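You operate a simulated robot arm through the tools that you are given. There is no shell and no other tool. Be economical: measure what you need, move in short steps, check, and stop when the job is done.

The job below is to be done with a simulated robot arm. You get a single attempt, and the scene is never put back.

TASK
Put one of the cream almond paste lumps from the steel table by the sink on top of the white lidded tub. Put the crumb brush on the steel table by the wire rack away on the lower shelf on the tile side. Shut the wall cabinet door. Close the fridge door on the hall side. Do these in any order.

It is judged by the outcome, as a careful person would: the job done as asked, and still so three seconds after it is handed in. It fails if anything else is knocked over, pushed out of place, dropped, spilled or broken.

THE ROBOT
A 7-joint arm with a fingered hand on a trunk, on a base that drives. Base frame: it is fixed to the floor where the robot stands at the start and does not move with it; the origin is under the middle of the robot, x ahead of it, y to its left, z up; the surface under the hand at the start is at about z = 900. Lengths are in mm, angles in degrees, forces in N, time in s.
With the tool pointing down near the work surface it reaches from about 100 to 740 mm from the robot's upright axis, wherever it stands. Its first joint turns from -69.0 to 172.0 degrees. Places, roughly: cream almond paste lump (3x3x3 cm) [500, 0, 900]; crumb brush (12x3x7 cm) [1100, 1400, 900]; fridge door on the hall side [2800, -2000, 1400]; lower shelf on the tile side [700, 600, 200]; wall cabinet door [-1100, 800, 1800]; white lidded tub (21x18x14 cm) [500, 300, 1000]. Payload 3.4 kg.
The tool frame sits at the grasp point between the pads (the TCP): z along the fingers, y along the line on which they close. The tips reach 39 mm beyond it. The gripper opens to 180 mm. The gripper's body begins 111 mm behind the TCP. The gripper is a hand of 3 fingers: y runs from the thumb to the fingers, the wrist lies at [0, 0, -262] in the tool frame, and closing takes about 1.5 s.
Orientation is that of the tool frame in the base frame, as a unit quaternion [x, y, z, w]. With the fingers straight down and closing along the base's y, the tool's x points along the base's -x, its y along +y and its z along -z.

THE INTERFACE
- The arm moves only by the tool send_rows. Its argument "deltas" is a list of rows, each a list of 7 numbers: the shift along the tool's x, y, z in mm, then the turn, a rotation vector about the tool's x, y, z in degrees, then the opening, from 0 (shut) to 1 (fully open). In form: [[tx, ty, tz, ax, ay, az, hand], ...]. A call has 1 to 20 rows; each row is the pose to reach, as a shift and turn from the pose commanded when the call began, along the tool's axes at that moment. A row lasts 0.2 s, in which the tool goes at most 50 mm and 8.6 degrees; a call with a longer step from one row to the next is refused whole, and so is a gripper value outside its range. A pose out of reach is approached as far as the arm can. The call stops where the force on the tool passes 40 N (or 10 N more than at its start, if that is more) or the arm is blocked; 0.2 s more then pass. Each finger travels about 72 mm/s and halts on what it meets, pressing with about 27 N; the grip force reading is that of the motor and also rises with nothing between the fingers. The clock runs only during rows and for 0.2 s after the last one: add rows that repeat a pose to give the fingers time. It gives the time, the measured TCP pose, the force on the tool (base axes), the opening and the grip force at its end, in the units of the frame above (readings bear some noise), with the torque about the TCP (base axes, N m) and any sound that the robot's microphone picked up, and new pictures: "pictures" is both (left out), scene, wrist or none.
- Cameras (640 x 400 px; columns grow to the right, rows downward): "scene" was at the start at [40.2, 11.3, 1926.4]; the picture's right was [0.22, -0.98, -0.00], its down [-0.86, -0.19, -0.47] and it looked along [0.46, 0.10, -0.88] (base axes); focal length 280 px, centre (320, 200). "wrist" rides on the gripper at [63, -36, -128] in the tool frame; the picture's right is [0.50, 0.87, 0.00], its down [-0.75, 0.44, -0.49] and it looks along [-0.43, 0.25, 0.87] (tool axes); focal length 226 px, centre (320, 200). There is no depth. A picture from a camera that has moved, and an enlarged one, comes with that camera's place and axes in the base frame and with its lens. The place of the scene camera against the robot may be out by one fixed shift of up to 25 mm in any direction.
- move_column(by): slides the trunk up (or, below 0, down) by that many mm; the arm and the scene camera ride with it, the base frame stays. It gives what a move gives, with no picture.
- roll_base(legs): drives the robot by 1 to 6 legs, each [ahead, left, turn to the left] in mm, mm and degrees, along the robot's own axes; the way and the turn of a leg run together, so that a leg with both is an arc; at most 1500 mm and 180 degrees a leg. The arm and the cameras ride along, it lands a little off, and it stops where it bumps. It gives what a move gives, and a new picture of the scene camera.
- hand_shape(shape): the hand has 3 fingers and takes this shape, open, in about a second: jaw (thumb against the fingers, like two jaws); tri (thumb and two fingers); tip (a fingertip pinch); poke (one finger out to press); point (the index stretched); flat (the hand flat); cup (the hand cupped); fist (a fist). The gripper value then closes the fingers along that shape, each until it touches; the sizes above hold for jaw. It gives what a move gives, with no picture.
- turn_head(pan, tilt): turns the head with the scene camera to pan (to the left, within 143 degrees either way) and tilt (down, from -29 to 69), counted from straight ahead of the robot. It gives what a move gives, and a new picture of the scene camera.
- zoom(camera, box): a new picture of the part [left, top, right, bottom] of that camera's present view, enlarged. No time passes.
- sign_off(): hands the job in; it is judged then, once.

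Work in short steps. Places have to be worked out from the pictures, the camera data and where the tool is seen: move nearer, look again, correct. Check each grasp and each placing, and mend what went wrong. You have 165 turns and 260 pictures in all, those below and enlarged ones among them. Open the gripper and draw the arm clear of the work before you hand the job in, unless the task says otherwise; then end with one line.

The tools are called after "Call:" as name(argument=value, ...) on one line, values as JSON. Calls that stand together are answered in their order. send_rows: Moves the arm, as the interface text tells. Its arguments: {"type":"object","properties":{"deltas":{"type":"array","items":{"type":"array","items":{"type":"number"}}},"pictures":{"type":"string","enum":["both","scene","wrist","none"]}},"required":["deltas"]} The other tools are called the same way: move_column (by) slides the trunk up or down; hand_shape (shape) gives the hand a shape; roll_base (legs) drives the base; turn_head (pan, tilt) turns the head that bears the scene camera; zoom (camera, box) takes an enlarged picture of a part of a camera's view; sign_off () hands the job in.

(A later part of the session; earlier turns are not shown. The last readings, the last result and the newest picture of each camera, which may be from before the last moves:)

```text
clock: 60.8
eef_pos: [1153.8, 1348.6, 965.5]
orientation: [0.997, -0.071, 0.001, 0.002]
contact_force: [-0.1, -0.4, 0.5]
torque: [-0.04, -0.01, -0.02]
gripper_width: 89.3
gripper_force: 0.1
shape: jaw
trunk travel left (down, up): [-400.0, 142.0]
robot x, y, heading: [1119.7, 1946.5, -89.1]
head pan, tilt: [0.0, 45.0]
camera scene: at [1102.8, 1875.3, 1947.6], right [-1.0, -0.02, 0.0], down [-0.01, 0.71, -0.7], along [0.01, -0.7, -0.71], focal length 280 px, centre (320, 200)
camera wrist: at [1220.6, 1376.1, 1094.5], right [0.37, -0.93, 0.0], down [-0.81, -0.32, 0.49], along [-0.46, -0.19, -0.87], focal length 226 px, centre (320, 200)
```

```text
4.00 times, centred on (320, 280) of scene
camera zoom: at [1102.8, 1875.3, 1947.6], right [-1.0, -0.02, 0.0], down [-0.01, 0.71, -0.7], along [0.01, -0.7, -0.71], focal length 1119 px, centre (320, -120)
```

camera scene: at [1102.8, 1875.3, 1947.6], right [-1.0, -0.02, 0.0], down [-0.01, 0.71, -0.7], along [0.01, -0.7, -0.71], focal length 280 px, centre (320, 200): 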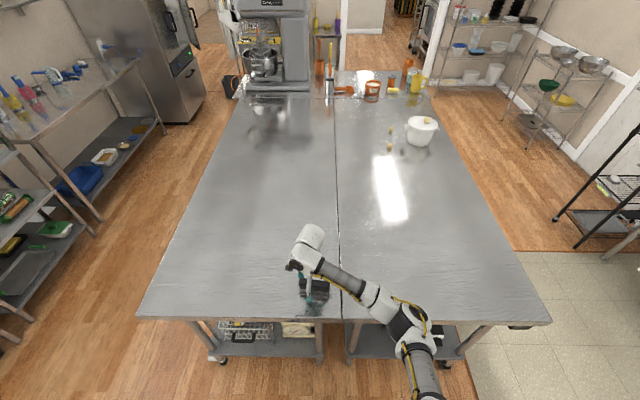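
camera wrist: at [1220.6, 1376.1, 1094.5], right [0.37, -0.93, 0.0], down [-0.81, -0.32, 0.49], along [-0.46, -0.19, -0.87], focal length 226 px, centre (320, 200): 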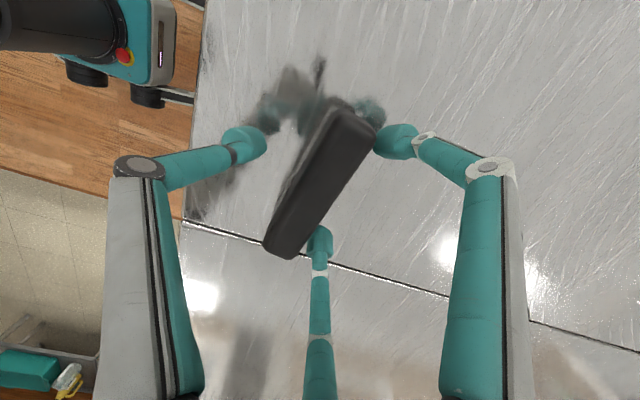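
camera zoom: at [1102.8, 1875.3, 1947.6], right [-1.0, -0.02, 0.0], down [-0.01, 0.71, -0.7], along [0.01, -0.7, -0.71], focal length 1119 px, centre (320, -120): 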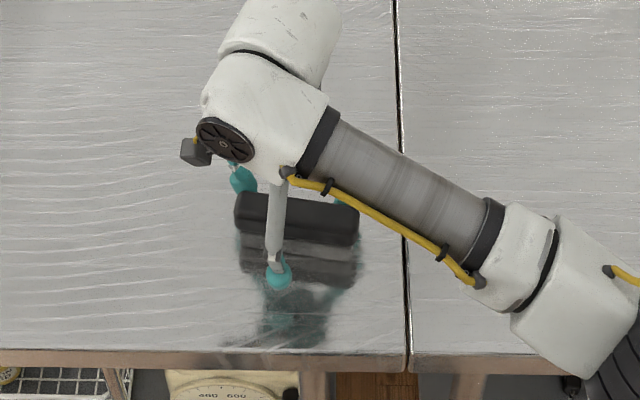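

The brush lies between the thumb and the two fingers with clearance on both sides. I'll shift 5 mm along it and close.

Call:
send_rows(deltas=[[5, 0, 0, 0, 0, 1, 0.5], [5, 0, 0, 0, 0, 1, 0.4], [5, 0, 0, 0, 0, 1, 0.3], [5, 0, 0, 0, 0, 1, 0.2], [5, 0, 0, 0, 0, 1, 0.1], [5, 0, 0, 0, 0, 1, 0], [5, 0, 0, 0, 0, 1, 0], [5, 0, 0, 0, 0, 1, 0], [5, 0, 0, 0, 0, 1, 0]], pictures="wrist")

Call:
zoom(camera="scene", box=[260, 230, 380, 330])

```text
clock: 62.8
eef_pos: [1158.1, 1348.0, 966.6]
orientation: [0.997, -0.081, 0.001, 0.002]
contact_force: [0.1, 1.0, -0.4]
torque: [0.0, -0.01, -0.01]
gripper_width: 27.9
gripper_force: 27.3
shape: jaw
trunk travel left (down, up): [-400.0, 142.0]
robot x, y, heading: [1116.3, 1947.0, -88.9]
head pan, tilt: [0.0, 45.0]
camera wrist: at [1226.0, 1374.1, 1094.9], right [0.35, -0.93, 0.0], down [-0.81, -0.31, 0.49], along [-0.46, -0.18, -0.87], focal length 226 px, centre (320, 200)
```

wrist: 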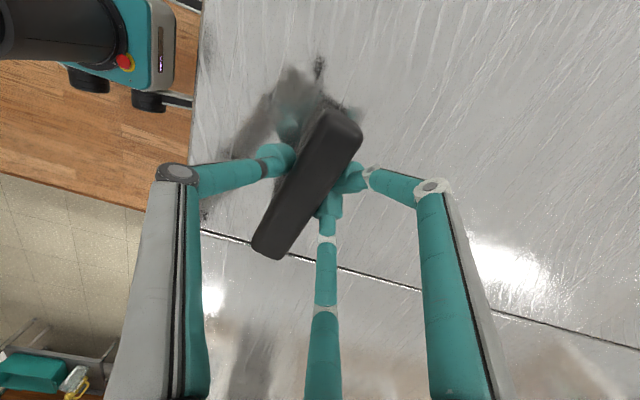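

```text
4.00 times, centred on (320, 280) of scene
camera zoom: at [1102.8, 1875.0, 1947.6], right [-1.0, -0.02, 0.0], down [-0.01, 0.71, -0.7], along [0.01, -0.7, -0.71], focal length 1119 px, centre (320, -120)
```

zoom: 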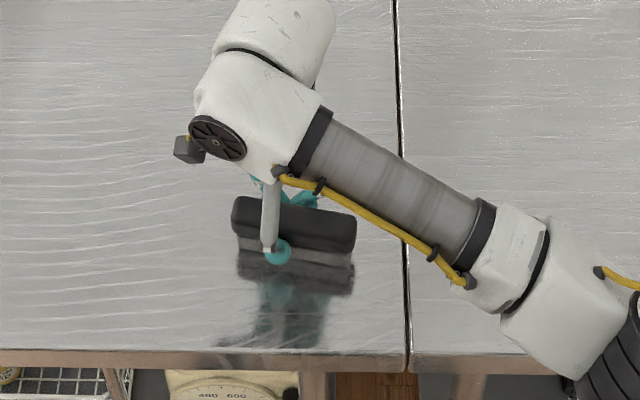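

Gripped at 27.9 mm. I'll lift and check.

Call:
send_rows(deltas=[[0, 0, -15, 0, 0, 0, 0], [0, 0, -40, 0, 0, 0, 0], [0, 0, -80, 0, 0, 0, 0], [0, 0, -120, 0, 0, 0, 0], [0, 0, -160, 0, 0, 0, 0], [0, 0, -160, 0, 0, 0, 0]])

```text
clock: 64.2
eef_pos: [1159.1, 1348.3, 1128.1]
orientation: [0.997, -0.08, 0.0, 0.002]
contact_force: [0.6, -0.3, -0.5]
torque: [-0.01, -0.04, 0.01]
gripper_width: 27.9
gripper_force: 26.9
shape: jaw
trunk travel left (down, up): [-400.0, 142.0]
robot x, y, heading: [1118.9, 1947.9, -88.9]
head pan, tilt: [0.0, 45.0]
camera scene: at [1102.8, 1874.0, 1947.5], right [-1.0, -0.02, 0.0], down [-0.01, 0.71, -0.7], along [0.01, -0.7, -0.71], focal length 280 px, centre (320, 200)
camera wrist: at [1226.1, 1373.8, 1256.1], right [0.35, -0.94, 0.0], down [-0.81, -0.31, 0.49], along [-0.46, -0.18, -0.87], focal length 226 px, centre (320, 200)
```

scene: 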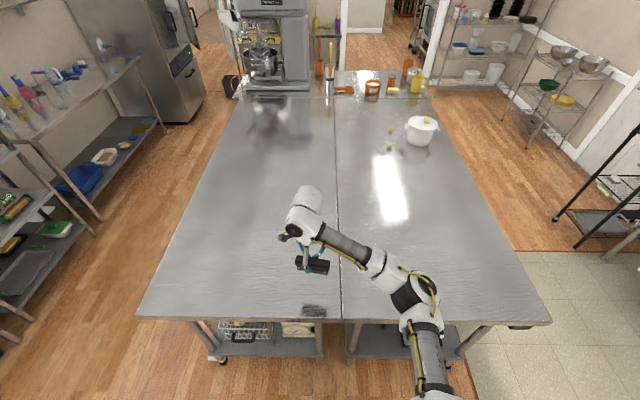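
wrist: 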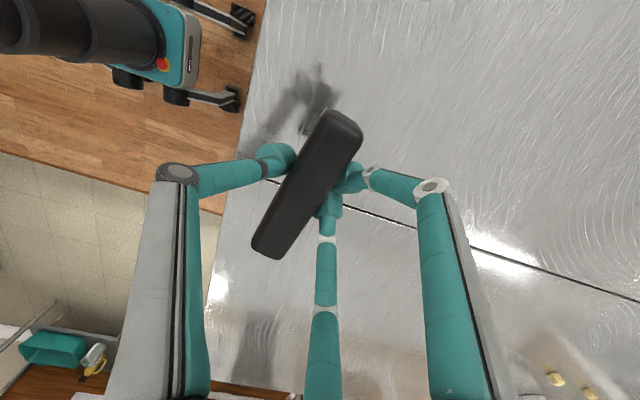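

The brush is firmly held with its bottom about 67 mm below the TCP. I'll back off from the table, shift towards the near table's shelf and lower the trunk to see into it.

Call:
roll_base(legs=[[-350, 0, 0], [0, -290, 0]])

Call:
move_column(by=-400)

Call:
turn_head(pan=0, tilt=50)

```text
clock: 68.0
eef_pos: [888.8, 1692.9, 1126.6]
orientation: [0.997, -0.079, -0.008, 0.003]
contact_force: [0.9, 0.5, -1.0]
torque: [-0.07, 0.08, 0.01]
gripper_width: 27.9
gripper_force: 27.0
shape: jaw
trunk travel left (down, up): [-400.0, 142.0]
robot x, y, heading: [825.9, 2287.4, -88.9]
head pan, tilt: [0.0, 45.0]
camera scene: at [841.9, 2217.8, 1947.4], right [-1.0, -0.02, 0.01], down [-0.02, 0.71, -0.7], along [0.0, -0.7, -0.71], focal length 280 px, centre (320, 200)
```

scene: 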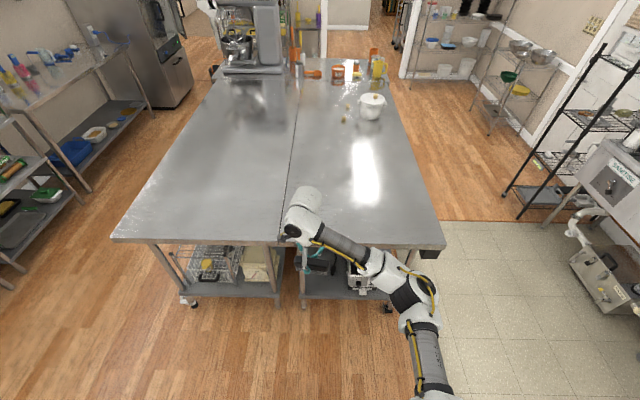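

```text
clock: 71.9
eef_pos: [872.7, 1696.3, 730.8]
orientation: [0.997, -0.079, -0.001, 0.005]
contact_force: [-0.1, -0.3, -0.9]
torque: [-0.03, -0.03, -0.02]
gripper_width: 27.6
gripper_force: 27.3
shape: jaw
trunk travel left (down, up): [0.0, 542.0]
robot x, y, heading: [827.5, 2290.4, -89.1]
head pan, tilt: [0.0, 45.0]
```

```text
clock: 72.5
eef_pos: [871.8, 1694.3, 729.6]
orientation: [0.997, -0.079, 0.0, 0.003]
contact_force: [0.4, 0.1, -1.6]
torque: [0.01, -0.02, 0.01]
gripper_width: 27.9
gripper_force: 27.0
shape: jaw
trunk travel left (down, up): [0.0, 542.0]
robot x, y, heading: [823.9, 2288.2, -89.0]
head pan, tilt: [0.0, 50.0]
camera scene: at [819.6, 1734.9, 1455.4], right [-1.0, -0.02, 0.0], down [-0.01, 0.77, -0.64], along [0.01, -0.64, -0.77], focal length 280 px, centre (320, 200)
```

scene: 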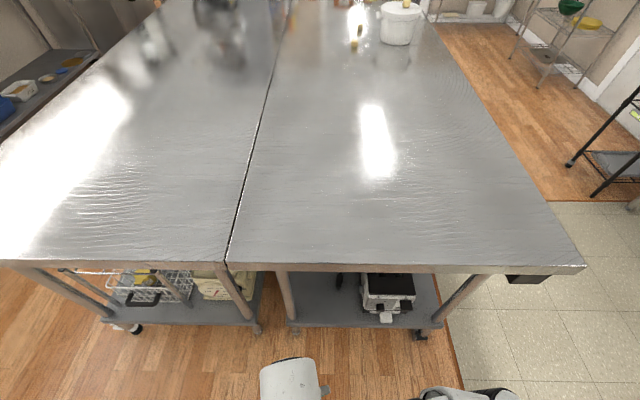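

Trunk down leans the head forward. The shelf spans x 317–958 with its end edge at y≈1385, and it's free around [850, 1310]. I'll lower the hand while it's still outside the table, and check the body posture with the head tilted down.

Call:
send_rows(deltas=[[0, 0, 45, 0, 0, 0, 0], [0, 0, 90, 0, 0, 0, 0], [0, 0, 135, 0, 0, 0, 0], [0, 0, 180, 0, 0, 0, 0], [0, 0, 225, 0, 0, 0, 0], [0, 0, 270, 0, 0, 0, 0], [0, 0, 315, 0, 0, 0, 0], [0, 0, 360, 0, 0, 0, 0], [0, 0, 380, 0, 0, 0, 0], [0, 0, 380, 0, 0, 0, 0]], pictures="wrist")

Call:
turn_head(pan=0, tilt=69)

```text
clock: 74.7
eef_pos: [872.0, 1691.9, 349.0]
orientation: [0.997, -0.078, 0.0, 0.004]
contact_force: [-0.2, 0.7, -0.5]
torque: [-0.01, -0.02, 0.0]
gripper_width: 27.4
gripper_force: 27.2
shape: jaw
trunk travel left (down, up): [0.0, 542.0]
robot x, y, heading: [822.5, 2291.7, -89.0]
head pan, tilt: [0.0, 50.0]
camera wrist: at [939.1, 1718.3, 478.0], right [0.36, -0.93, 0.01], down [-0.81, -0.31, 0.5], along [-0.46, -0.18, -0.87], focal length 226 px, centre (320, 200)
```

wrist: 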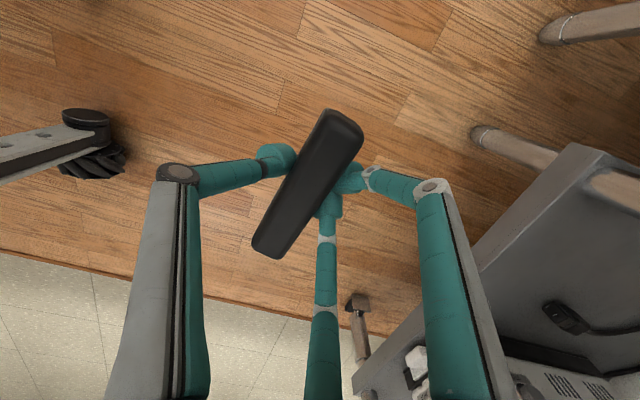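

```text
clock: 75.5
eef_pos: [873.1, 1692.1, 349.6]
orientation: [0.997, -0.078, 0.0, 0.003]
contact_force: [0.6, -1.2, -0.5]
torque: [-0.01, -0.01, 0.0]
gripper_width: 27.4
gripper_force: 27.3
shape: jaw
trunk travel left (down, up): [0.0, 542.0]
robot x, y, heading: [827.4, 2290.1, -89.0]
head pan, tilt: [0.0, 68.8]
camera scene: at [819.8, 1757.1, 1433.9], right [-1.0, -0.02, 0.0], down [-0.02, 0.93, -0.36], along [0.01, -0.36, -0.93], focal length 280 px, centre (320, 200)
```

scene: 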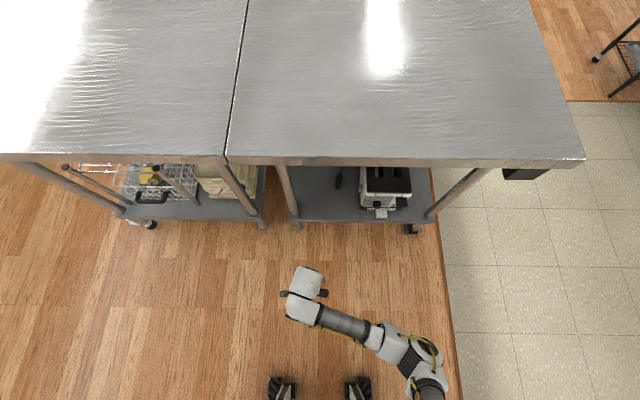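

The cord lies near x 740 and the space at x≈850 is clear. Since the leaning torso already brings the shoulder forward, I'll reach in with the arm rather than drive. First a partial reach.

Call:
send_rows(deltas=[[5, 44, 0, 0, 0, 0, 0], [10, 89, 0, 0, 0, 0, 0], [15, 133, 0, 0, 0, 0, 0], [20, 178, 0, 0, 0, 0, 0], [23, 200, 0, 0, 0, 0, 0], [23, 200, 0, 0, 0, 0, 0]])

```text
clock: 77.0
eef_pos: [863.3, 1490.6, 351.0]
orientation: [0.997, -0.078, -0.001, 0.003]
contact_force: [0.2, 0.1, -0.5]
torque: [-0.02, 0.01, 0.01]
gripper_width: 27.3
gripper_force: 27.1
shape: jaw
trunk travel left (down, up): [0.0, 542.0]
robot x, y, heading: [827.6, 2288.0, -88.8]
head pan, tilt: [0.0, 68.8]
camera scene: at [821.0, 1755.7, 1433.3], right [-1.0, -0.02, 0.0], down [-0.02, 0.93, -0.36], along [0.01, -0.36, -0.93], focal length 280 px, centre (320, 200)
camera wrist: at [931.1, 1516.7, 479.0], right [0.36, -0.93, 0.01], down [-0.81, -0.31, 0.5], along [-0.46, -0.18, -0.87], focal length 226 px, centre (320, 200)
```

scene: 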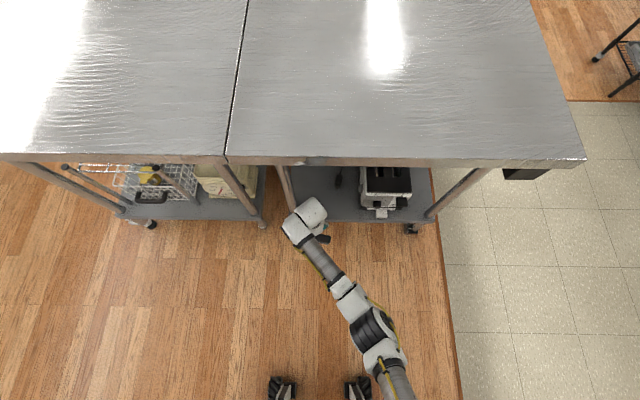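
wrist: 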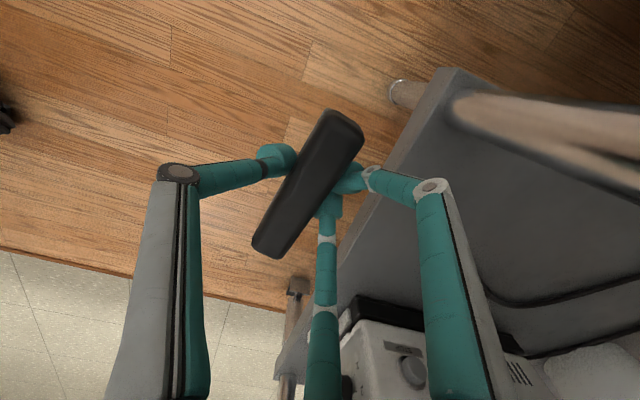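

The reach works well, but the table leg at x≈960 is close to the hand. I'll shift towards x≈815 first, then reach to y≈1330.

Call:
send_rows(deltas=[[-30, 5, 0, 0, 0, 0, 0], [-47, 8, 0, 0, 0, 0, 0], [-41, 48, 0, 0, 0, 0, 0], [-35, 88, 0, 0, 0, 0, 0], [-28, 128, 0, 0, 0, 0, 0], [-22, 165, 0, 0, 0, 0, 0], [-22, 165, 0, 0, 0, 0, 0]])

```text
clock: 78.5
eef_pos: [807.7, 1416.5, 355.6]
orientation: [0.997, -0.077, 0.0, 0.003]
contact_force: [-0.2, 0.0, -0.5]
torque: [-0.03, 0.03, 0.0]
gripper_width: 27.5
gripper_force: 27.0
shape: jaw
out of reach, approached as far as the arm can: row 4, 5, 6, 7
trunk travel left (down, up): [0.0, 542.0]
robot x, y, heading: [827.2, 2290.1, -89.0]
head pan, tilt: [0.0, 68.8]
camera scene: at [821.4, 1756.0, 1433.6], right [-1.0, -0.02, 0.0], down [-0.02, 0.93, -0.36], along [0.01, -0.36, -0.93], focal length 280 px, centre (320, 200)
camera wrist: at [875.4, 1442.4, 484.7], right [0.36, -0.93, 0.01], down [-0.81, -0.31, 0.5], along [-0.46, -0.18, -0.87], focal length 226 px, centre (320, 200)
```

scene: 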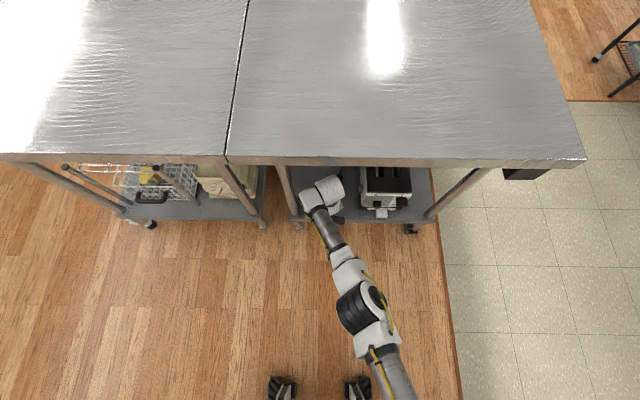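
wrist: 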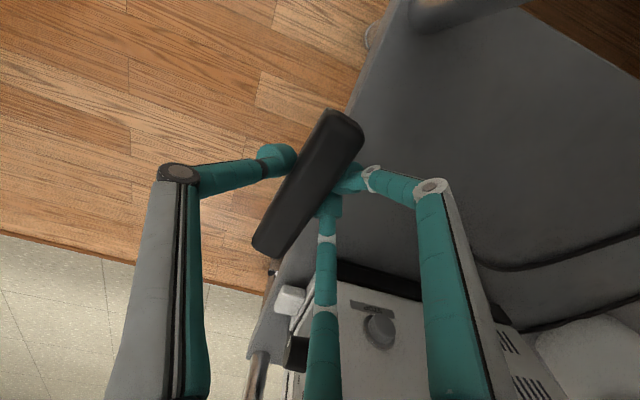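

The arm's limit is y≈1416 from here. I'll drive ahead 130 mm and 25 mm to the left; the base has plenty of room.

Call:
roll_base(legs=[[130, 25, 0]])

Call:
zoom(camera="wrist", box=[0, 0, 640, 400])

```text
clock: 79.8
eef_pos: [833.5, 1287.4, 354.1]
orientation: [0.997, -0.077, 0.0, 0.003]
contact_force: [0.1, -1.0, -1.1]
torque: [-0.03, -0.02, 0.0]
gripper_width: 27.3
gripper_force: 26.8
shape: jaw
trunk travel left (down, up): [0.0, 542.0]
robot x, y, heading: [846.8, 2157.1, -88.8]
head pan, tilt: [0.0, 68.8]
camera scene: at [844.7, 1625.8, 1432.8], right [-1.0, -0.02, 0.0], down [-0.01, 0.93, -0.35], along [0.01, -0.35, -0.94], focal length 280 px, centre (320, 200)
```

scene: 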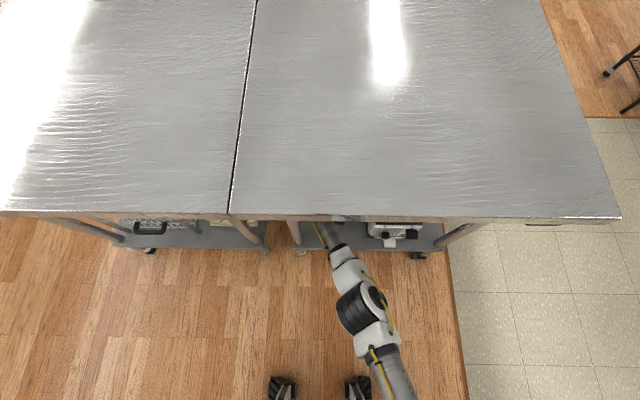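

```text
1.00 times, centred on (320, 200) of wrist (not enlarged: the box is as wide or as high as the picture)
camera zoom: at [900.6, 1313.8, 483.0], right [0.36, -0.93, 0.0], down [-0.81, -0.31, 0.49], along [-0.46, -0.18, -0.87], focal length 226 px, centre (320, 200)
```

zoom: 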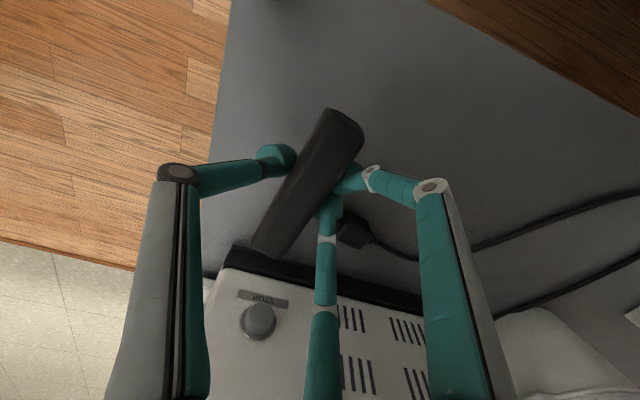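

The toaster stays at x≤640 and the plug is near [728, 1186]; my spot is clear. I'll lower while drawing back to y≈1315, and see whether it's in reach.

Call:
send_rows(deltas=[[0, 0, 5, 0, 0, 0, 0]], pictures="none")

```text
clock: 80.2
eef_pos: [834.8, 1285.7, 354.8]
orientation: [0.997, -0.077, -0.001, 0.006]
contact_force: [-0.6, 0.0, -0.6]
torque: [0.01, 0.0, -0.03]
gripper_width: 27.3
gripper_force: 26.8
shape: jaw
trunk travel left (down, up): [0.0, 542.0]
robot x, y, heading: [851.3, 2164.1, -89.4]
head pan, tilt: [0.0, 68.8]
```

No descent, so the commanded pose is probably still beyond reach. I'll draw back along tool y while descending.

Call:
send_rows(deltas=[[-4, -30, 0, 0, 0, 0, 0], [-8, -60, 0, 0, 0, 0, 0], [-13, -90, 10, 0, 0, 0, 0], [-16, -110, 30, 0, 0, 0, 0], [-16, -110, 30, 0, 0, 0, 0]], pictures="none")

```text
clock: 81.4
eef_pos: [834.4, 1401.0, 323.6]
orientation: [0.997, -0.078, -0.001, 0.006]
contact_force: [0.7, -0.1, -0.6]
torque: [-0.01, -0.03, 0.01]
gripper_width: 27.3
gripper_force: 26.8
shape: jaw
trunk travel left (down, up): [0.0, 542.0]
robot x, y, heading: [853.3, 2158.9, -89.2]
head pan, tilt: [0.0, 68.8]
```

Now I'm at y=1401, z=324, so the commands track again. I'll go forward to y≈1318.

Call:
send_rows(deltas=[[6, 40, 0, 0, 0, 0, 0], [13, 82, 0, 0, 0, 0, 0], [13, 82, 0, 0, 0, 0, 0]], pictures="none")

Call:
send_rows(deltas=[[0, 0, 15, 0, 0, 0, 0], [0, 0, 30, 0, 0, 0, 0], [0, 0, 40, 0, 0, 0, 0], [0, 0, 40, 0, 0, 0, 0]], pictures="wrist")

```text
clock: 82.2
eef_pos: [834.5, 1317.3, 323.7]
orientation: [0.997, -0.078, 0.0, 0.006]
contact_force: [-0.5, 0.3, -0.2]
torque: [-0.01, 0.0, -0.01]
gripper_width: 27.1
gripper_force: 26.9
shape: jaw
trunk travel left (down, up): [0.0, 542.0]
robot x, y, heading: [852.4, 2157.2, -89.0]
head pan, tilt: [0.0, 68.8]
```

```text
clock: 83.2
eef_pos: [846.2, 1309.2, 303.6]
orientation: [0.998, -0.067, 0.006, 0.014]
contact_force: [-8.8, -1.6, 24.4]
torque: [0.39, 0.27, 0.14]
gripper_width: 27.9
gripper_force: 27.2
shape: jaw
out of reach, approached as far as the arm can: row 2, 3
trunk travel left (down, up): [0.0, 542.0]
robot x, y, heading: [850.0, 2161.0, -88.9]
head pan, tilt: [0.0, 68.8]
camera wrist: at [910.4, 1340.4, 432.1], right [0.38, -0.92, 0.03], down [-0.81, -0.32, 0.49], along [-0.45, -0.21, -0.87], focal length 226 px, centre (320, 200)
```

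wrist: 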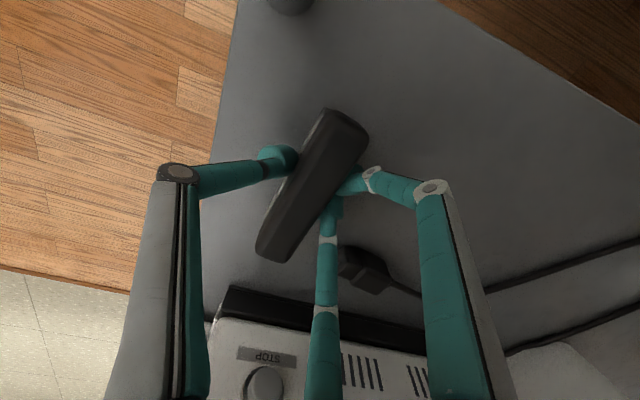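

An upward force of 24 N appears at TCP z 304, so the brush seems to have met the shelf at about z 238. I'll ease up a little and check the force.

Call:
send_rows(deltas=[[0, 0, -2, 0, 0, 0, 0], [0, 0, -3, 0, 0, 0, 0]], pictures="none")

Call:
zoom(camera="wrist", box=[180, 80, 440, 300])

```text
clock: 83.8
eef_pos: [844.6, 1308.3, 302.9]
orientation: [0.997, -0.073, 0.001, 0.017]
contact_force: [2.1, 9.4, 28.6]
torque: [0.84, -0.14, 0.01]
gripper_width: 30.2
gripper_force: 27.0
shape: jaw
out of reach, approached as far as the arm can: row 1
trunk travel left (down, up): [0.0, 542.0]
robot x, y, heading: [852.2, 2164.8, -89.2]
head pan, tilt: [0.0, 68.8]
stopped in row 2: the force on the tool passed its limit at 43 N (the readings are from after the stop); the commanded pose is now the measured one
```

```text
1.82 times, centred on (310, 190) of wrist
camera zoom: at [910.8, 1338.1, 430.4], right [0.37, -0.93, 0.03], down [-0.81, -0.3, 0.5], along [-0.46, -0.21, -0.86], focal length 411 px, centre (338, 218)
```

zoom: 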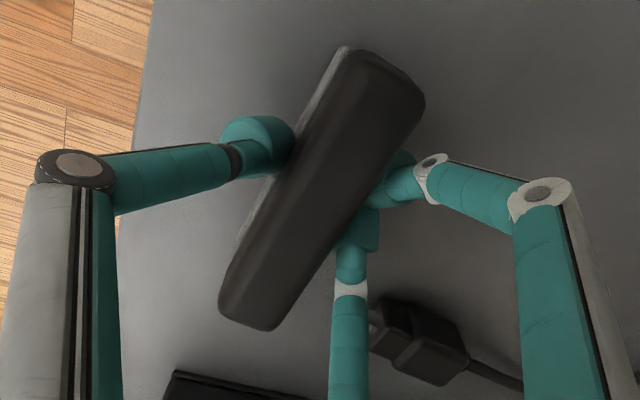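

It's pressing firmly and the brush has shifted slightly in the hand. The commanded pose is now the measured one, so I'll raise 5 mm and re-read.

Call:
send_rows(deltas=[[0, 0, -3, 0, 0, 0, 0], [0, 0, -5, 0, 0, 0, 0], [0, 0, -5, 0, 0, 0, 0]], pictures="wrist")

```text
clock: 84.6
eef_pos: [841.9, 1307.3, 302.9]
orientation: [0.997, -0.073, 0.002, 0.016]
contact_force: [2.7, -0.3, 15.1]
torque: [0.31, -0.1, -0.02]
gripper_width: 29.2
gripper_force: 27.1
shape: jaw
trunk travel left (down, up): [0.0, 542.0]
robot x, y, heading: [852.9, 2164.4, -89.1]
head pan, tilt: [0.0, 68.8]
camera wrist: at [909.1, 1338.9, 431.0], right [0.37, -0.93, 0.03], down [-0.81, -0.31, 0.5], along [-0.46, -0.21, -0.86], focal length 226 px, centre (320, 200)
```

wrist: 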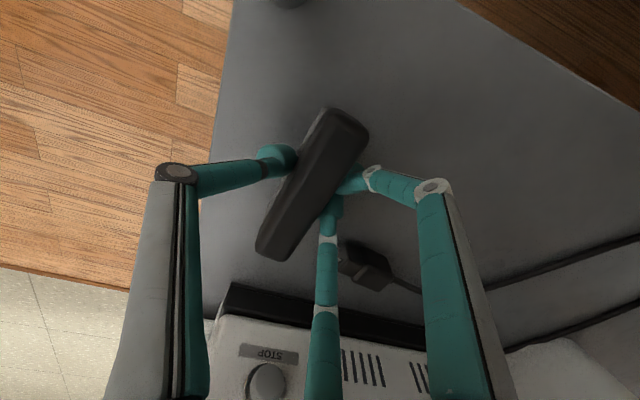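

Still 15 N of support, so the brush is resting on the shelf. I'll ease up 2 mm more, then open slowly.

Call:
send_rows(deltas=[[0, 0, -2, 0, 0, 0, 0], [0, 0, -2, 0, 0, 0, 0]], pictures="none")

```text
clock: 85.2
eef_pos: [842.3, 1309.9, 304.9]
orientation: [0.997, -0.074, 0.001, 0.015]
contact_force: [3.6, -1.1, 10.4]
torque: [0.22, -0.15, -0.06]
gripper_width: 29.4
gripper_force: 27.2
shape: jaw
trunk travel left (down, up): [0.0, 542.0]
robot x, y, heading: [854.3, 2164.6, -88.9]
head pan, tilt: [0.0, 68.8]
```

The force is down to 10 N, so I'll open gradually.

Call:
send_rows(deltas=[[0, 0, -1, 0, 0, 0, 0.2], [0, 0, -1, 0, 0, 0, 0.25], [0, 0, -1, 0, 0, 0, 0.3], [0, 0, -1, 0, 0, 0, 0.35], [0, 0, -1, 0, 0, 0, 0.4], [0, 0, -1, 0, 0, 0, 0.45], [0, 0, -1, 0, 0, 0, 0.45]], pictures="wrist")

```text
clock: 86.8
eef_pos: [843.2, 1307.8, 304.1]
orientation: [0.997, -0.073, 0.0, 0.015]
contact_force: [0.9, 0.2, 0.2]
torque: [-0.01, -0.05, 0.0]
gripper_width: 80.4
gripper_force: 0.0
shape: jaw
trunk travel left (down, up): [0.0, 542.0]
robot x, y, heading: [849.2, 2158.9, -89.1]
head pan, tilt: [0.0, 68.8]
camera wrist: at [909.0, 1337.4, 432.0], right [0.37, -0.93, 0.03], down [-0.81, -0.31, 0.5], along [-0.46, -0.21, -0.86], focal length 226 px, centre (320, 200)
```

wrist: 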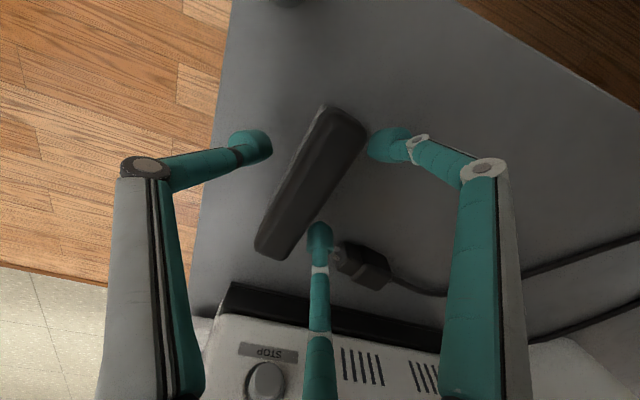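

The brush stands on the shelf on its own. I'll rise straight up 80 mm to clear it, then check.

Call:
send_rows(deltas=[[0, 0, -15, 0, 0, 0, 0.45], [0, 0, -35, 0, 0, 0, 0.45], [0, 0, -60, 0, 0, 0, 0.45], [0, 0, -80, 0, 0, 0, 0.45], [0, 0, -80, 0, 0, 0, 0.45]], pictures="wrist")

```text
clock: 88.0
eef_pos: [841.8, 1305.7, 314.3]
orientation: [0.997, -0.074, 0.001, 0.016]
contact_force: [0.3, 0.9, 0.4]
torque: [0.02, 0.01, 0.0]
gripper_width: 80.7
gripper_force: 0.0
shape: jaw
out of reach, approached as far as the arm can: row 1, 2, 3, 4, 5
trunk travel left (down, up): [0.0, 542.0]
robot x, y, heading: [852.9, 2163.6, -88.9]
head pan, tilt: [0.0, 68.8]
camera wrist: at [908.5, 1335.2, 442.5], right [0.37, -0.93, 0.03], down [-0.81, -0.3, 0.5], along [-0.46, -0.21, -0.86], focal length 226 px, centre (320, 200)
```

wrist: 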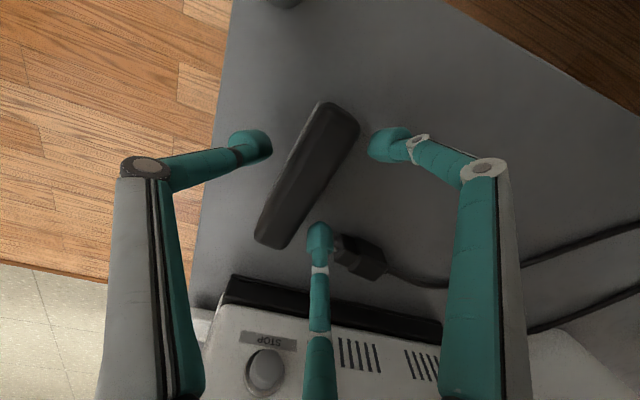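

The arm can't lift further in this posture, so I'll raise it with the trunk by 55 mm. The hand was at that height under the table before.

Call:
move_column(by=55)

Call:
turn_head(pan=0, tilt=60)

Call:
zoom(camera="wrist", box=[0, 0, 640, 400])

```text
clock: 89.0
eef_pos: [847.1, 1275.6, 445.5]
orientation: [0.995, -0.072, 0.008, 0.066]
contact_force: [0.3, -0.5, 0.4]
torque: [0.0, 0.02, -0.01]
gripper_width: 80.9
gripper_force: 0.0
shape: jaw
trunk travel left (down, up): [-55.0, 487.0]
robot x, y, heading: [851.4, 2156.4, -89.2]
head pan, tilt: [0.0, 68.8]
```

```text
clock: 89.7
eef_pos: [847.1, 1277.1, 445.1]
orientation: [0.995, -0.071, 0.007, 0.064]
contact_force: [-0.3, 0.3, -0.2]
torque: [0.0, 0.02, -0.01]
gripper_width: 80.9
gripper_force: 0.0
shape: jaw
trunk travel left (down, up): [-55.0, 487.0]
robot x, y, heading: [853.6, 2159.5, -89.4]
head pan, tilt: [0.0, 60.0]
camera scene: at [836.8, 1711.9, 1531.0], right [-1.0, -0.02, -0.01], down [-0.01, 0.87, -0.49], along [0.01, -0.49, -0.87], focal length 280 px, centre (320, 200)
```

scene: 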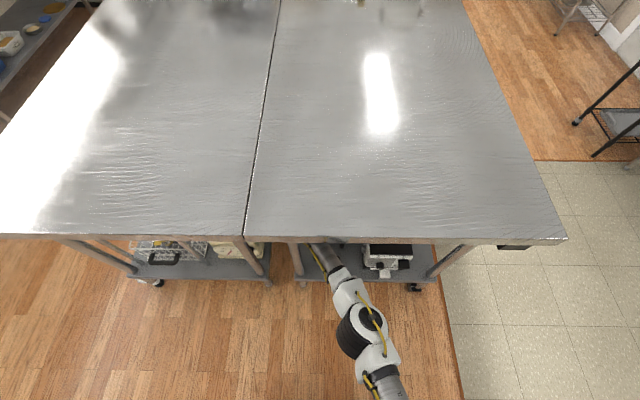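

```text
1.00 times, centred on (320, 200) of wrist (not enlarged: the box is as wide or as high as the picture)
camera zoom: at [912.6, 1320.0, 568.3], right [0.37, -0.92, 0.12], down [-0.81, -0.26, 0.53], along [-0.45, -0.29, -0.84], focal length 226 px, centre (320, 200)
```

zoom: 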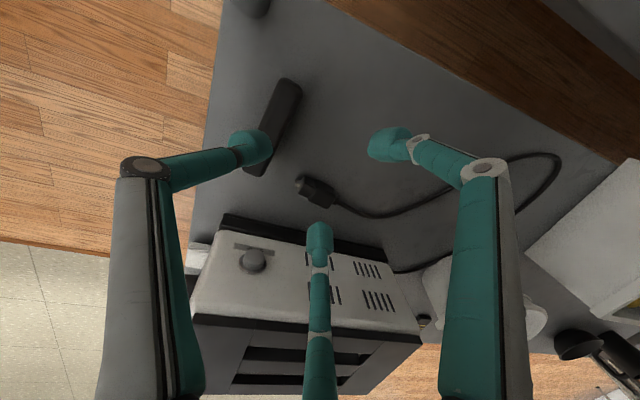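

The brush stands clear and upright on the shelf. I'll back the base straight out with the arm held as it is.

Call:
roll_base(legs=[[-380, 0, 0]])

Call:
turn_head(pan=0, tilt=45)

```text
clock: 92.1
eef_pos: [842.9, 1654.4, 442.7]
orientation: [0.996, -0.071, 0.005, 0.063]
contact_force: [0.0, 0.4, -0.7]
torque: [0.0, -0.03, 0.01]
gripper_width: 81.2
gripper_force: 0.1
shape: jaw
trunk travel left (down, up): [-55.0, 487.0]
robot x, y, heading: [847.6, 2542.8, -89.0]
head pan, tilt: [0.0, 60.0]
camera scene: at [842.3, 2087.1, 1530.4], right [-1.0, -0.02, 0.0], down [-0.02, 0.87, -0.49], along [0.01, -0.49, -0.87], focal length 280 px, centre (320, 200)
```

scene: 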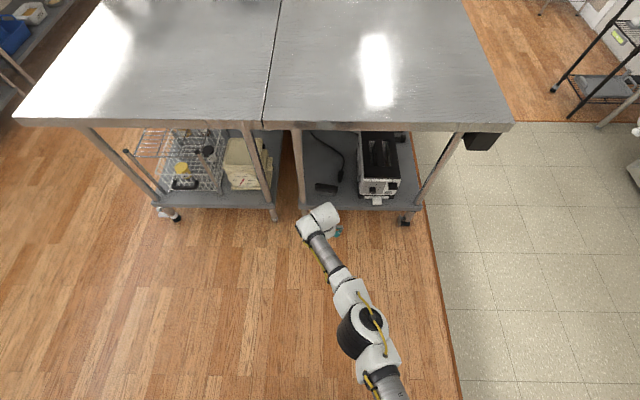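

```text
clock: 92.9
eef_pos: [844.9, 1652.1, 445.9]
orientation: [0.995, -0.07, 0.006, 0.066]
contact_force: [-0.2, 0.1, 0.4]
torque: [0.01, 0.01, -0.01]
gripper_width: 80.8
gripper_force: 0.1
shape: jaw
trunk travel left (down, up): [-55.0, 487.0]
robot x, y, heading: [847.4, 2540.0, -89.1]
head pan, tilt: [0.0, 45.0]
camera scene: at [840.8, 2071.9, 1549.5], right [-1.0, -0.02, 0.0], down [-0.01, 0.71, -0.7], along [0.01, -0.7, -0.71], focal length 280 px, centre (320, 200)
```

scene: 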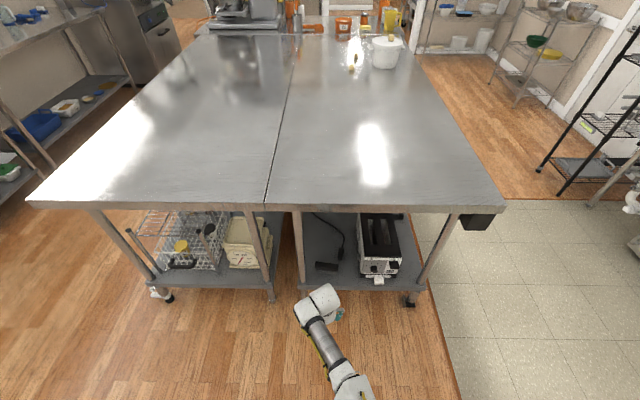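

Call:
zoom(camera="scene", box=[280, 205, 430, 305])

```text
4.00 times, centred on (355, 255) of scene
camera zoom: at [840.8, 2071.9, 1549.5], right [-1.0, -0.02, 0.0], down [-0.01, 0.71, -0.7], along [0.01, -0.7, -0.71], focal length 1119 px, centre (180, -20)
```

zoom: 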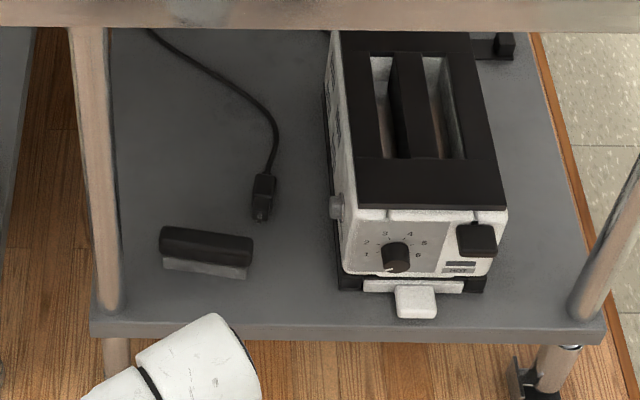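

The brush is well placed. Next I'll raise the trunk back and pull the arm in for driving to the wall cabinet.

Call:
move_column(by=345)

Call:
send_rows(deltas=[[0, -40, -20, 0, 0, 0, 0.4], [0, -80, -45, 0, 0, 0, 0.4], [0, -120, -75, 0, 0, 0, 0.4], [0, -160, -105, 0, 0, 0, 0.4], [0, -200, -135, 0, 0, 0, 0.4], [0, -240, -165, 0, 0, 0, 0.4], [0, -280, -195, 0, 0, 0, 0.4], [0, -320, -225, 0, 0, 0, 0.4], [0, -350, -265, 0, 0, 0, 0.4], [0, -360, -310, 0, 0, 0, 0.4], [0, -360, -340, 0, 0, 0, 0.4], [0, -360, -340, 0, 0, 0, 0.4]])

```text
clock: 96.2
eef_pos: [842.2, 1638.1, 1165.3]
orientation: [0.956, -0.067, 0.025, 0.286]
contact_force: [-0.2, -0.1, -0.6]
torque: [0.01, 0.01, -0.04]
gripper_width: 81.0
gripper_force: 0.0
shape: jaw
trunk travel left (down, up): [-400.0, 142.0]
robot x, y, heading: [846.0, 2537.5, -89.2]
head pan, tilt: [0.0, 45.0]
```

```text
clock: 98.8
eef_pos: [899.3, 2125.6, 1254.5]
orientation: [0.956, -0.066, 0.024, 0.286]
contact_force: [0.3, -0.8, -0.2]
torque: [0.02, 0.01, 0.02]
gripper_width: 71.9
gripper_force: 0.1
shape: jaw
out of reach, approached as far as the arm can: row 1
trunk travel left (down, up): [-400.0, 142.0]
robot x, y, heading: [850.8, 2537.7, -88.9]
head pan, tilt: [0.0, 45.0]
camera scene: at [834.6, 2465.7, 1947.6], right [-1.0, -0.02, 0.0], down [-0.01, 0.71, -0.7], along [0.01, -0.7, -0.71], focal length 280 px, centre (320, 200)
camera wrist: at [965.0, 2218.4, 1347.7], right [0.37, -0.77, 0.51], down [-0.81, 0.0, 0.59], along [-0.45, -0.63, -0.63], focal length 226 px, centre (320, 200)
```

scene: 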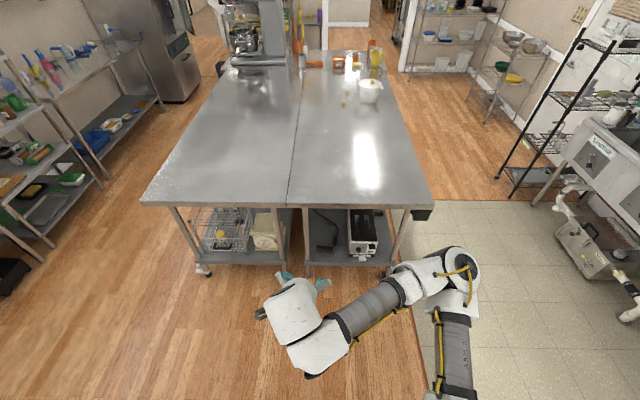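
wrist: 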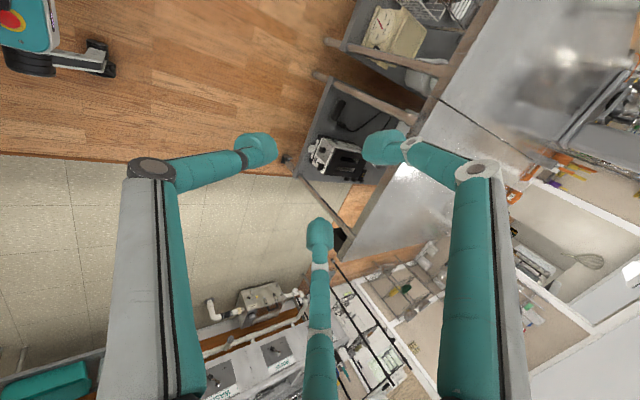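

The arm is in with the tool tilted 33° forward. I'll turn the tool to horizontal and raise it a bit, then drive round to the front of the wall cabinet.

Call:
send_rows(deltas=[[0, 32, -2, -7, 0, 0, 0.4], [0, 64, -4, -14, 0, 0, 0.4], [0, 96, -6, -21, 0, 0, 0.3], [0, 128, -8, -28, 0, 0, 0.3], [0, 160, -10, -35, 0, 0, 0.3], [0, 192, -12, -42, 0, 0, 0.3], [0, 224, -13, -49, 0, 0, 0.3], [0, 248, -14, -56, 0, 0, 0.3], [0, 248, -14, -56, 0, 0, 0.3]], pictures="scene")

Call:
roll_base(legs=[[0, -1000, 0], [1500, 0, 0], [340, 0, 0]])

```text
clock: 100.8
eef_pos: [856.8, 1930.1, 1400.8]
orientation: [0.708, -0.071, -0.01, 0.702]
contact_force: [0.6, -0.7, 0.3]
torque: [0.0, 0.04, 0.0]
gripper_width: 54.3
gripper_force: 0.0
shape: jaw
trunk travel left (down, up): [-400.0, 142.0]
robot x, y, heading: [843.5, 2537.2, -88.8]
head pan, tilt: [0.0, 45.0]
camera scene: at [837.1, 2466.9, 1947.7], right [-1.0, -0.02, 0.0], down [-0.01, 0.71, -0.71], along [0.01, -0.71, -0.71], focal length 280 px, centre (320, 200)
```

scene: 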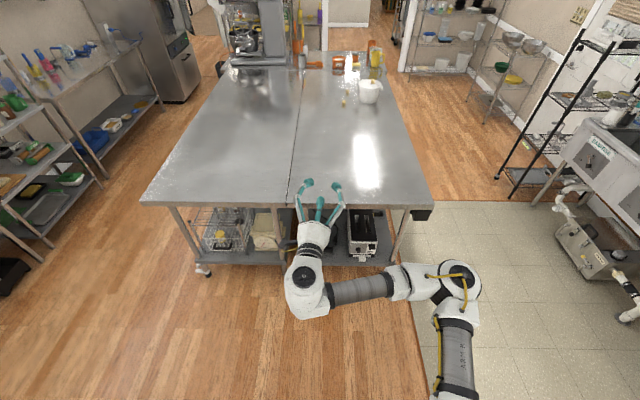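

```text
clock: 114.8
eef_pos: [-108.6, 87.9, 1400.7]
orientation: [0.71, -0.07, -0.007, 0.701]
contact_force: [-0.9, 0.9, 0.4]
torque: [-0.02, -0.02, -0.03]
gripper_width: 54.6
gripper_force: 0.0
shape: jaw
trunk travel left (down, up): [-400.0, 142.0]
robot x, y, heading: [-120.1, 695.3, -88.9]
head pan, tilt: [0.0, 45.0]
camera scene: at [-137.8, 623.7, 1947.6], right [-1.0, -0.02, -0.01], down [-0.01, 0.71, -0.7], along [0.02, -0.7, -0.71], focal length 280 px, centre (320, 200)
```

scene: 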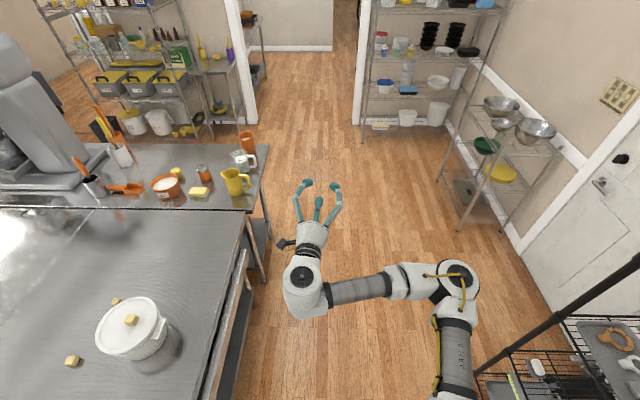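

Now at (-120, 695). I'll turn to face the sink wall and look at the cabinet.

Call:
roll_base(legs=[[0, 0, -91]])

Call:
turn_head(pan=0, tilt=5)

```text
clock: 119.0
eef_pos: [-723.7, 689.8, 1401.2]
orientation: [-0.449, 0.554, 0.506, -0.487]
contact_force: [1.0, 0.3, 0.0]
torque: [-0.01, 0.0, -0.02]
gripper_width: 54.1
gripper_force: 0.0
shape: jaw
trunk travel left (down, up): [-400.0, 142.0]
robot x, y, heading: [-119.0, 696.6, -179.6]
head pan, tilt: [0.0, 45.0]
camera scene: at [-199.7, 701.9, 1947.6], right [-0.01, 1.0, 0.0], down [0.71, 0.0, -0.7], along [-0.7, -0.01, -0.71], focal length 280 px, centre (320, 200)
```

scene: 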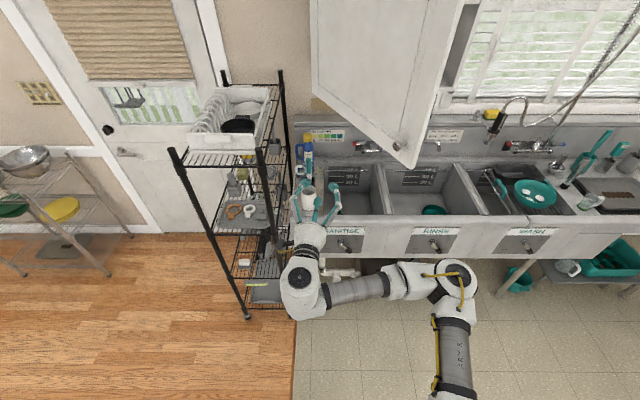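

```text
clock: 120.1
eef_pos: [-721.4, 685.3, 1402.6]
orientation: [-0.448, 0.552, 0.508, -0.487]
contact_force: [-0.4, -0.2, 0.6]
torque: [0.04, 0.01, -0.02]
gripper_width: 54.4
gripper_force: 0.1
shape: jaw
trunk travel left (down, up): [-400.0, 142.0]
robot x, y, heading: [-117.8, 699.0, -179.7]
head pan, tilt: [0.0, 5.0]
camera scene: at [-210.3, 698.1, 2010.6], right [-0.01, 1.0, 0.0], down [0.09, 0.0, -1.0], along [-1.0, -0.01, -0.09], focal length 280 px, centre (320, 200)
```

scene: 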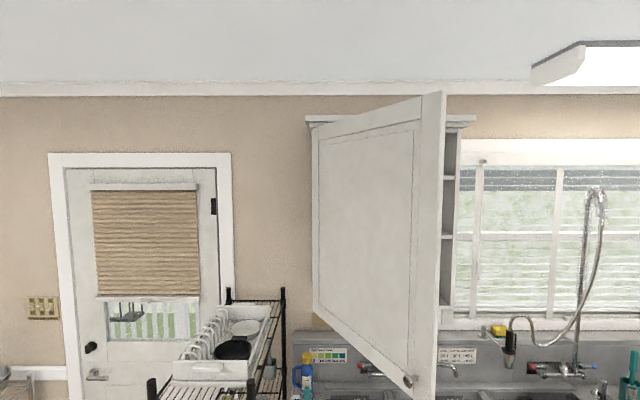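

Triangulating gives: hinge at about (-1237, 673), free edge at about (-850, 967), door bottom z≈1497, knob near [-876, 913, 1495]. I'll raise the trunk, shut the fingers into a poker, and line up at heading 150° to push on the outer face.

Call:
move_column(by=142)

Call:
roll_base(legs=[[0, 0, -30], [0, 211, 0]])

Call:
send_rows(deltas=[[0, 30, 0, 0, 0, 0, 0.2], [0, 60, 0, 0, 0, 0, 0.1], [0, 80, 0, 0, 0, 0, 0], [0, 80, 0, 0, 0, 0, 0], [0, 80, 0, 0, 0, 0, 0]])

```text
clock: 121.8
eef_pos: [-720.2, 685.5, 1544.4]
orientation: [-0.449, 0.553, 0.508, -0.485]
contact_force: [0.0, -0.7, -0.3]
torque: [0.01, 0.0, -0.03]
gripper_width: 54.3
gripper_force: 0.0
shape: jaw
trunk travel left (down, up): [-542.0, 0.0]
robot x, y, heading: [-117.5, 697.7, -179.5]
head pan, tilt: [0.0, 5.0]
```

```text
clock: 124.9
eef_pos: [-748.9, 805.4, 1545.4]
orientation: [-0.29, 0.649, 0.616, -0.339]
contact_force: [0.5, 0.3, -0.1]
torque: [-0.03, 0.01, -0.01]
gripper_width: 54.3
gripper_force: 0.1
shape: jaw
trunk travel left (down, up): [-542.0, 0.0]
robot x, y, heading: [-221.1, 515.3, 150.4]
head pan, tilt: [0.0, 5.0]
camera scene: at [-286.7, 552.9, 2152.0], right [0.49, 0.87, 0.0], down [0.08, -0.05, -1.0], along [-0.87, 0.49, -0.09], focal length 280 px, centre (320, 200)
```

scene: 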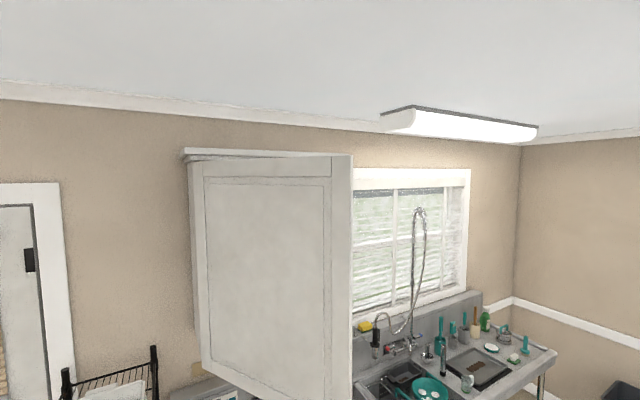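

```text
clock: 126.1
eef_pos: [-746.6, 804.7, 1625.2]
orientation: [-0.292, 0.648, 0.617, -0.338]
contact_force: [0.2, 0.4, -0.7]
torque: [0.04, 0.02, -0.02]
gripper_width: 0.0
gripper_force: 27.0
shape: jaw
trunk travel left (down, up): [-542.0, 0.0]
robot x, y, heading: [-218.8, 515.4, 150.8]
head pan, tilt: [0.0, 5.0]
camera scene: at [-290.7, 545.4, 2152.0], right [0.49, 0.87, 0.0], down [0.08, -0.04, -1.0], along [-0.87, 0.49, -0.09], focal length 280 px, centre (320, 200)
camera wrist: at [-683.8, 674.7, 1596.3], right [-0.27, -0.34, 0.9], down [0.86, 0.33, 0.38], along [-0.43, 0.88, 0.2], focal length 226 px, centre (320, 200)
```

scene: 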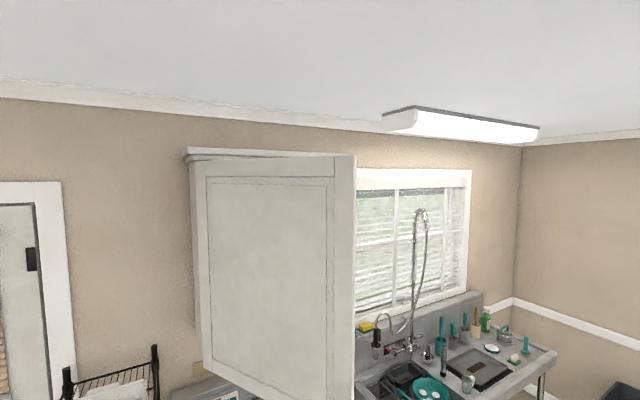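
wrist: 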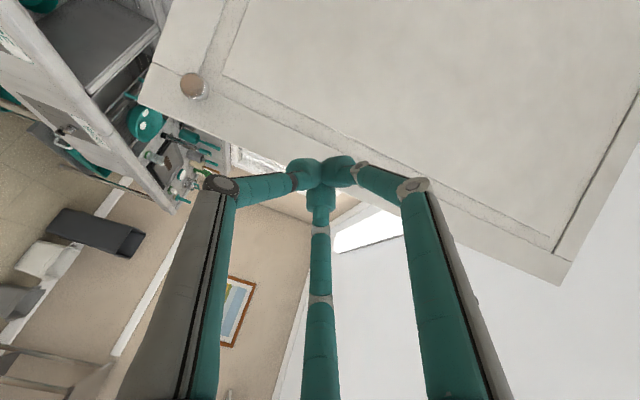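

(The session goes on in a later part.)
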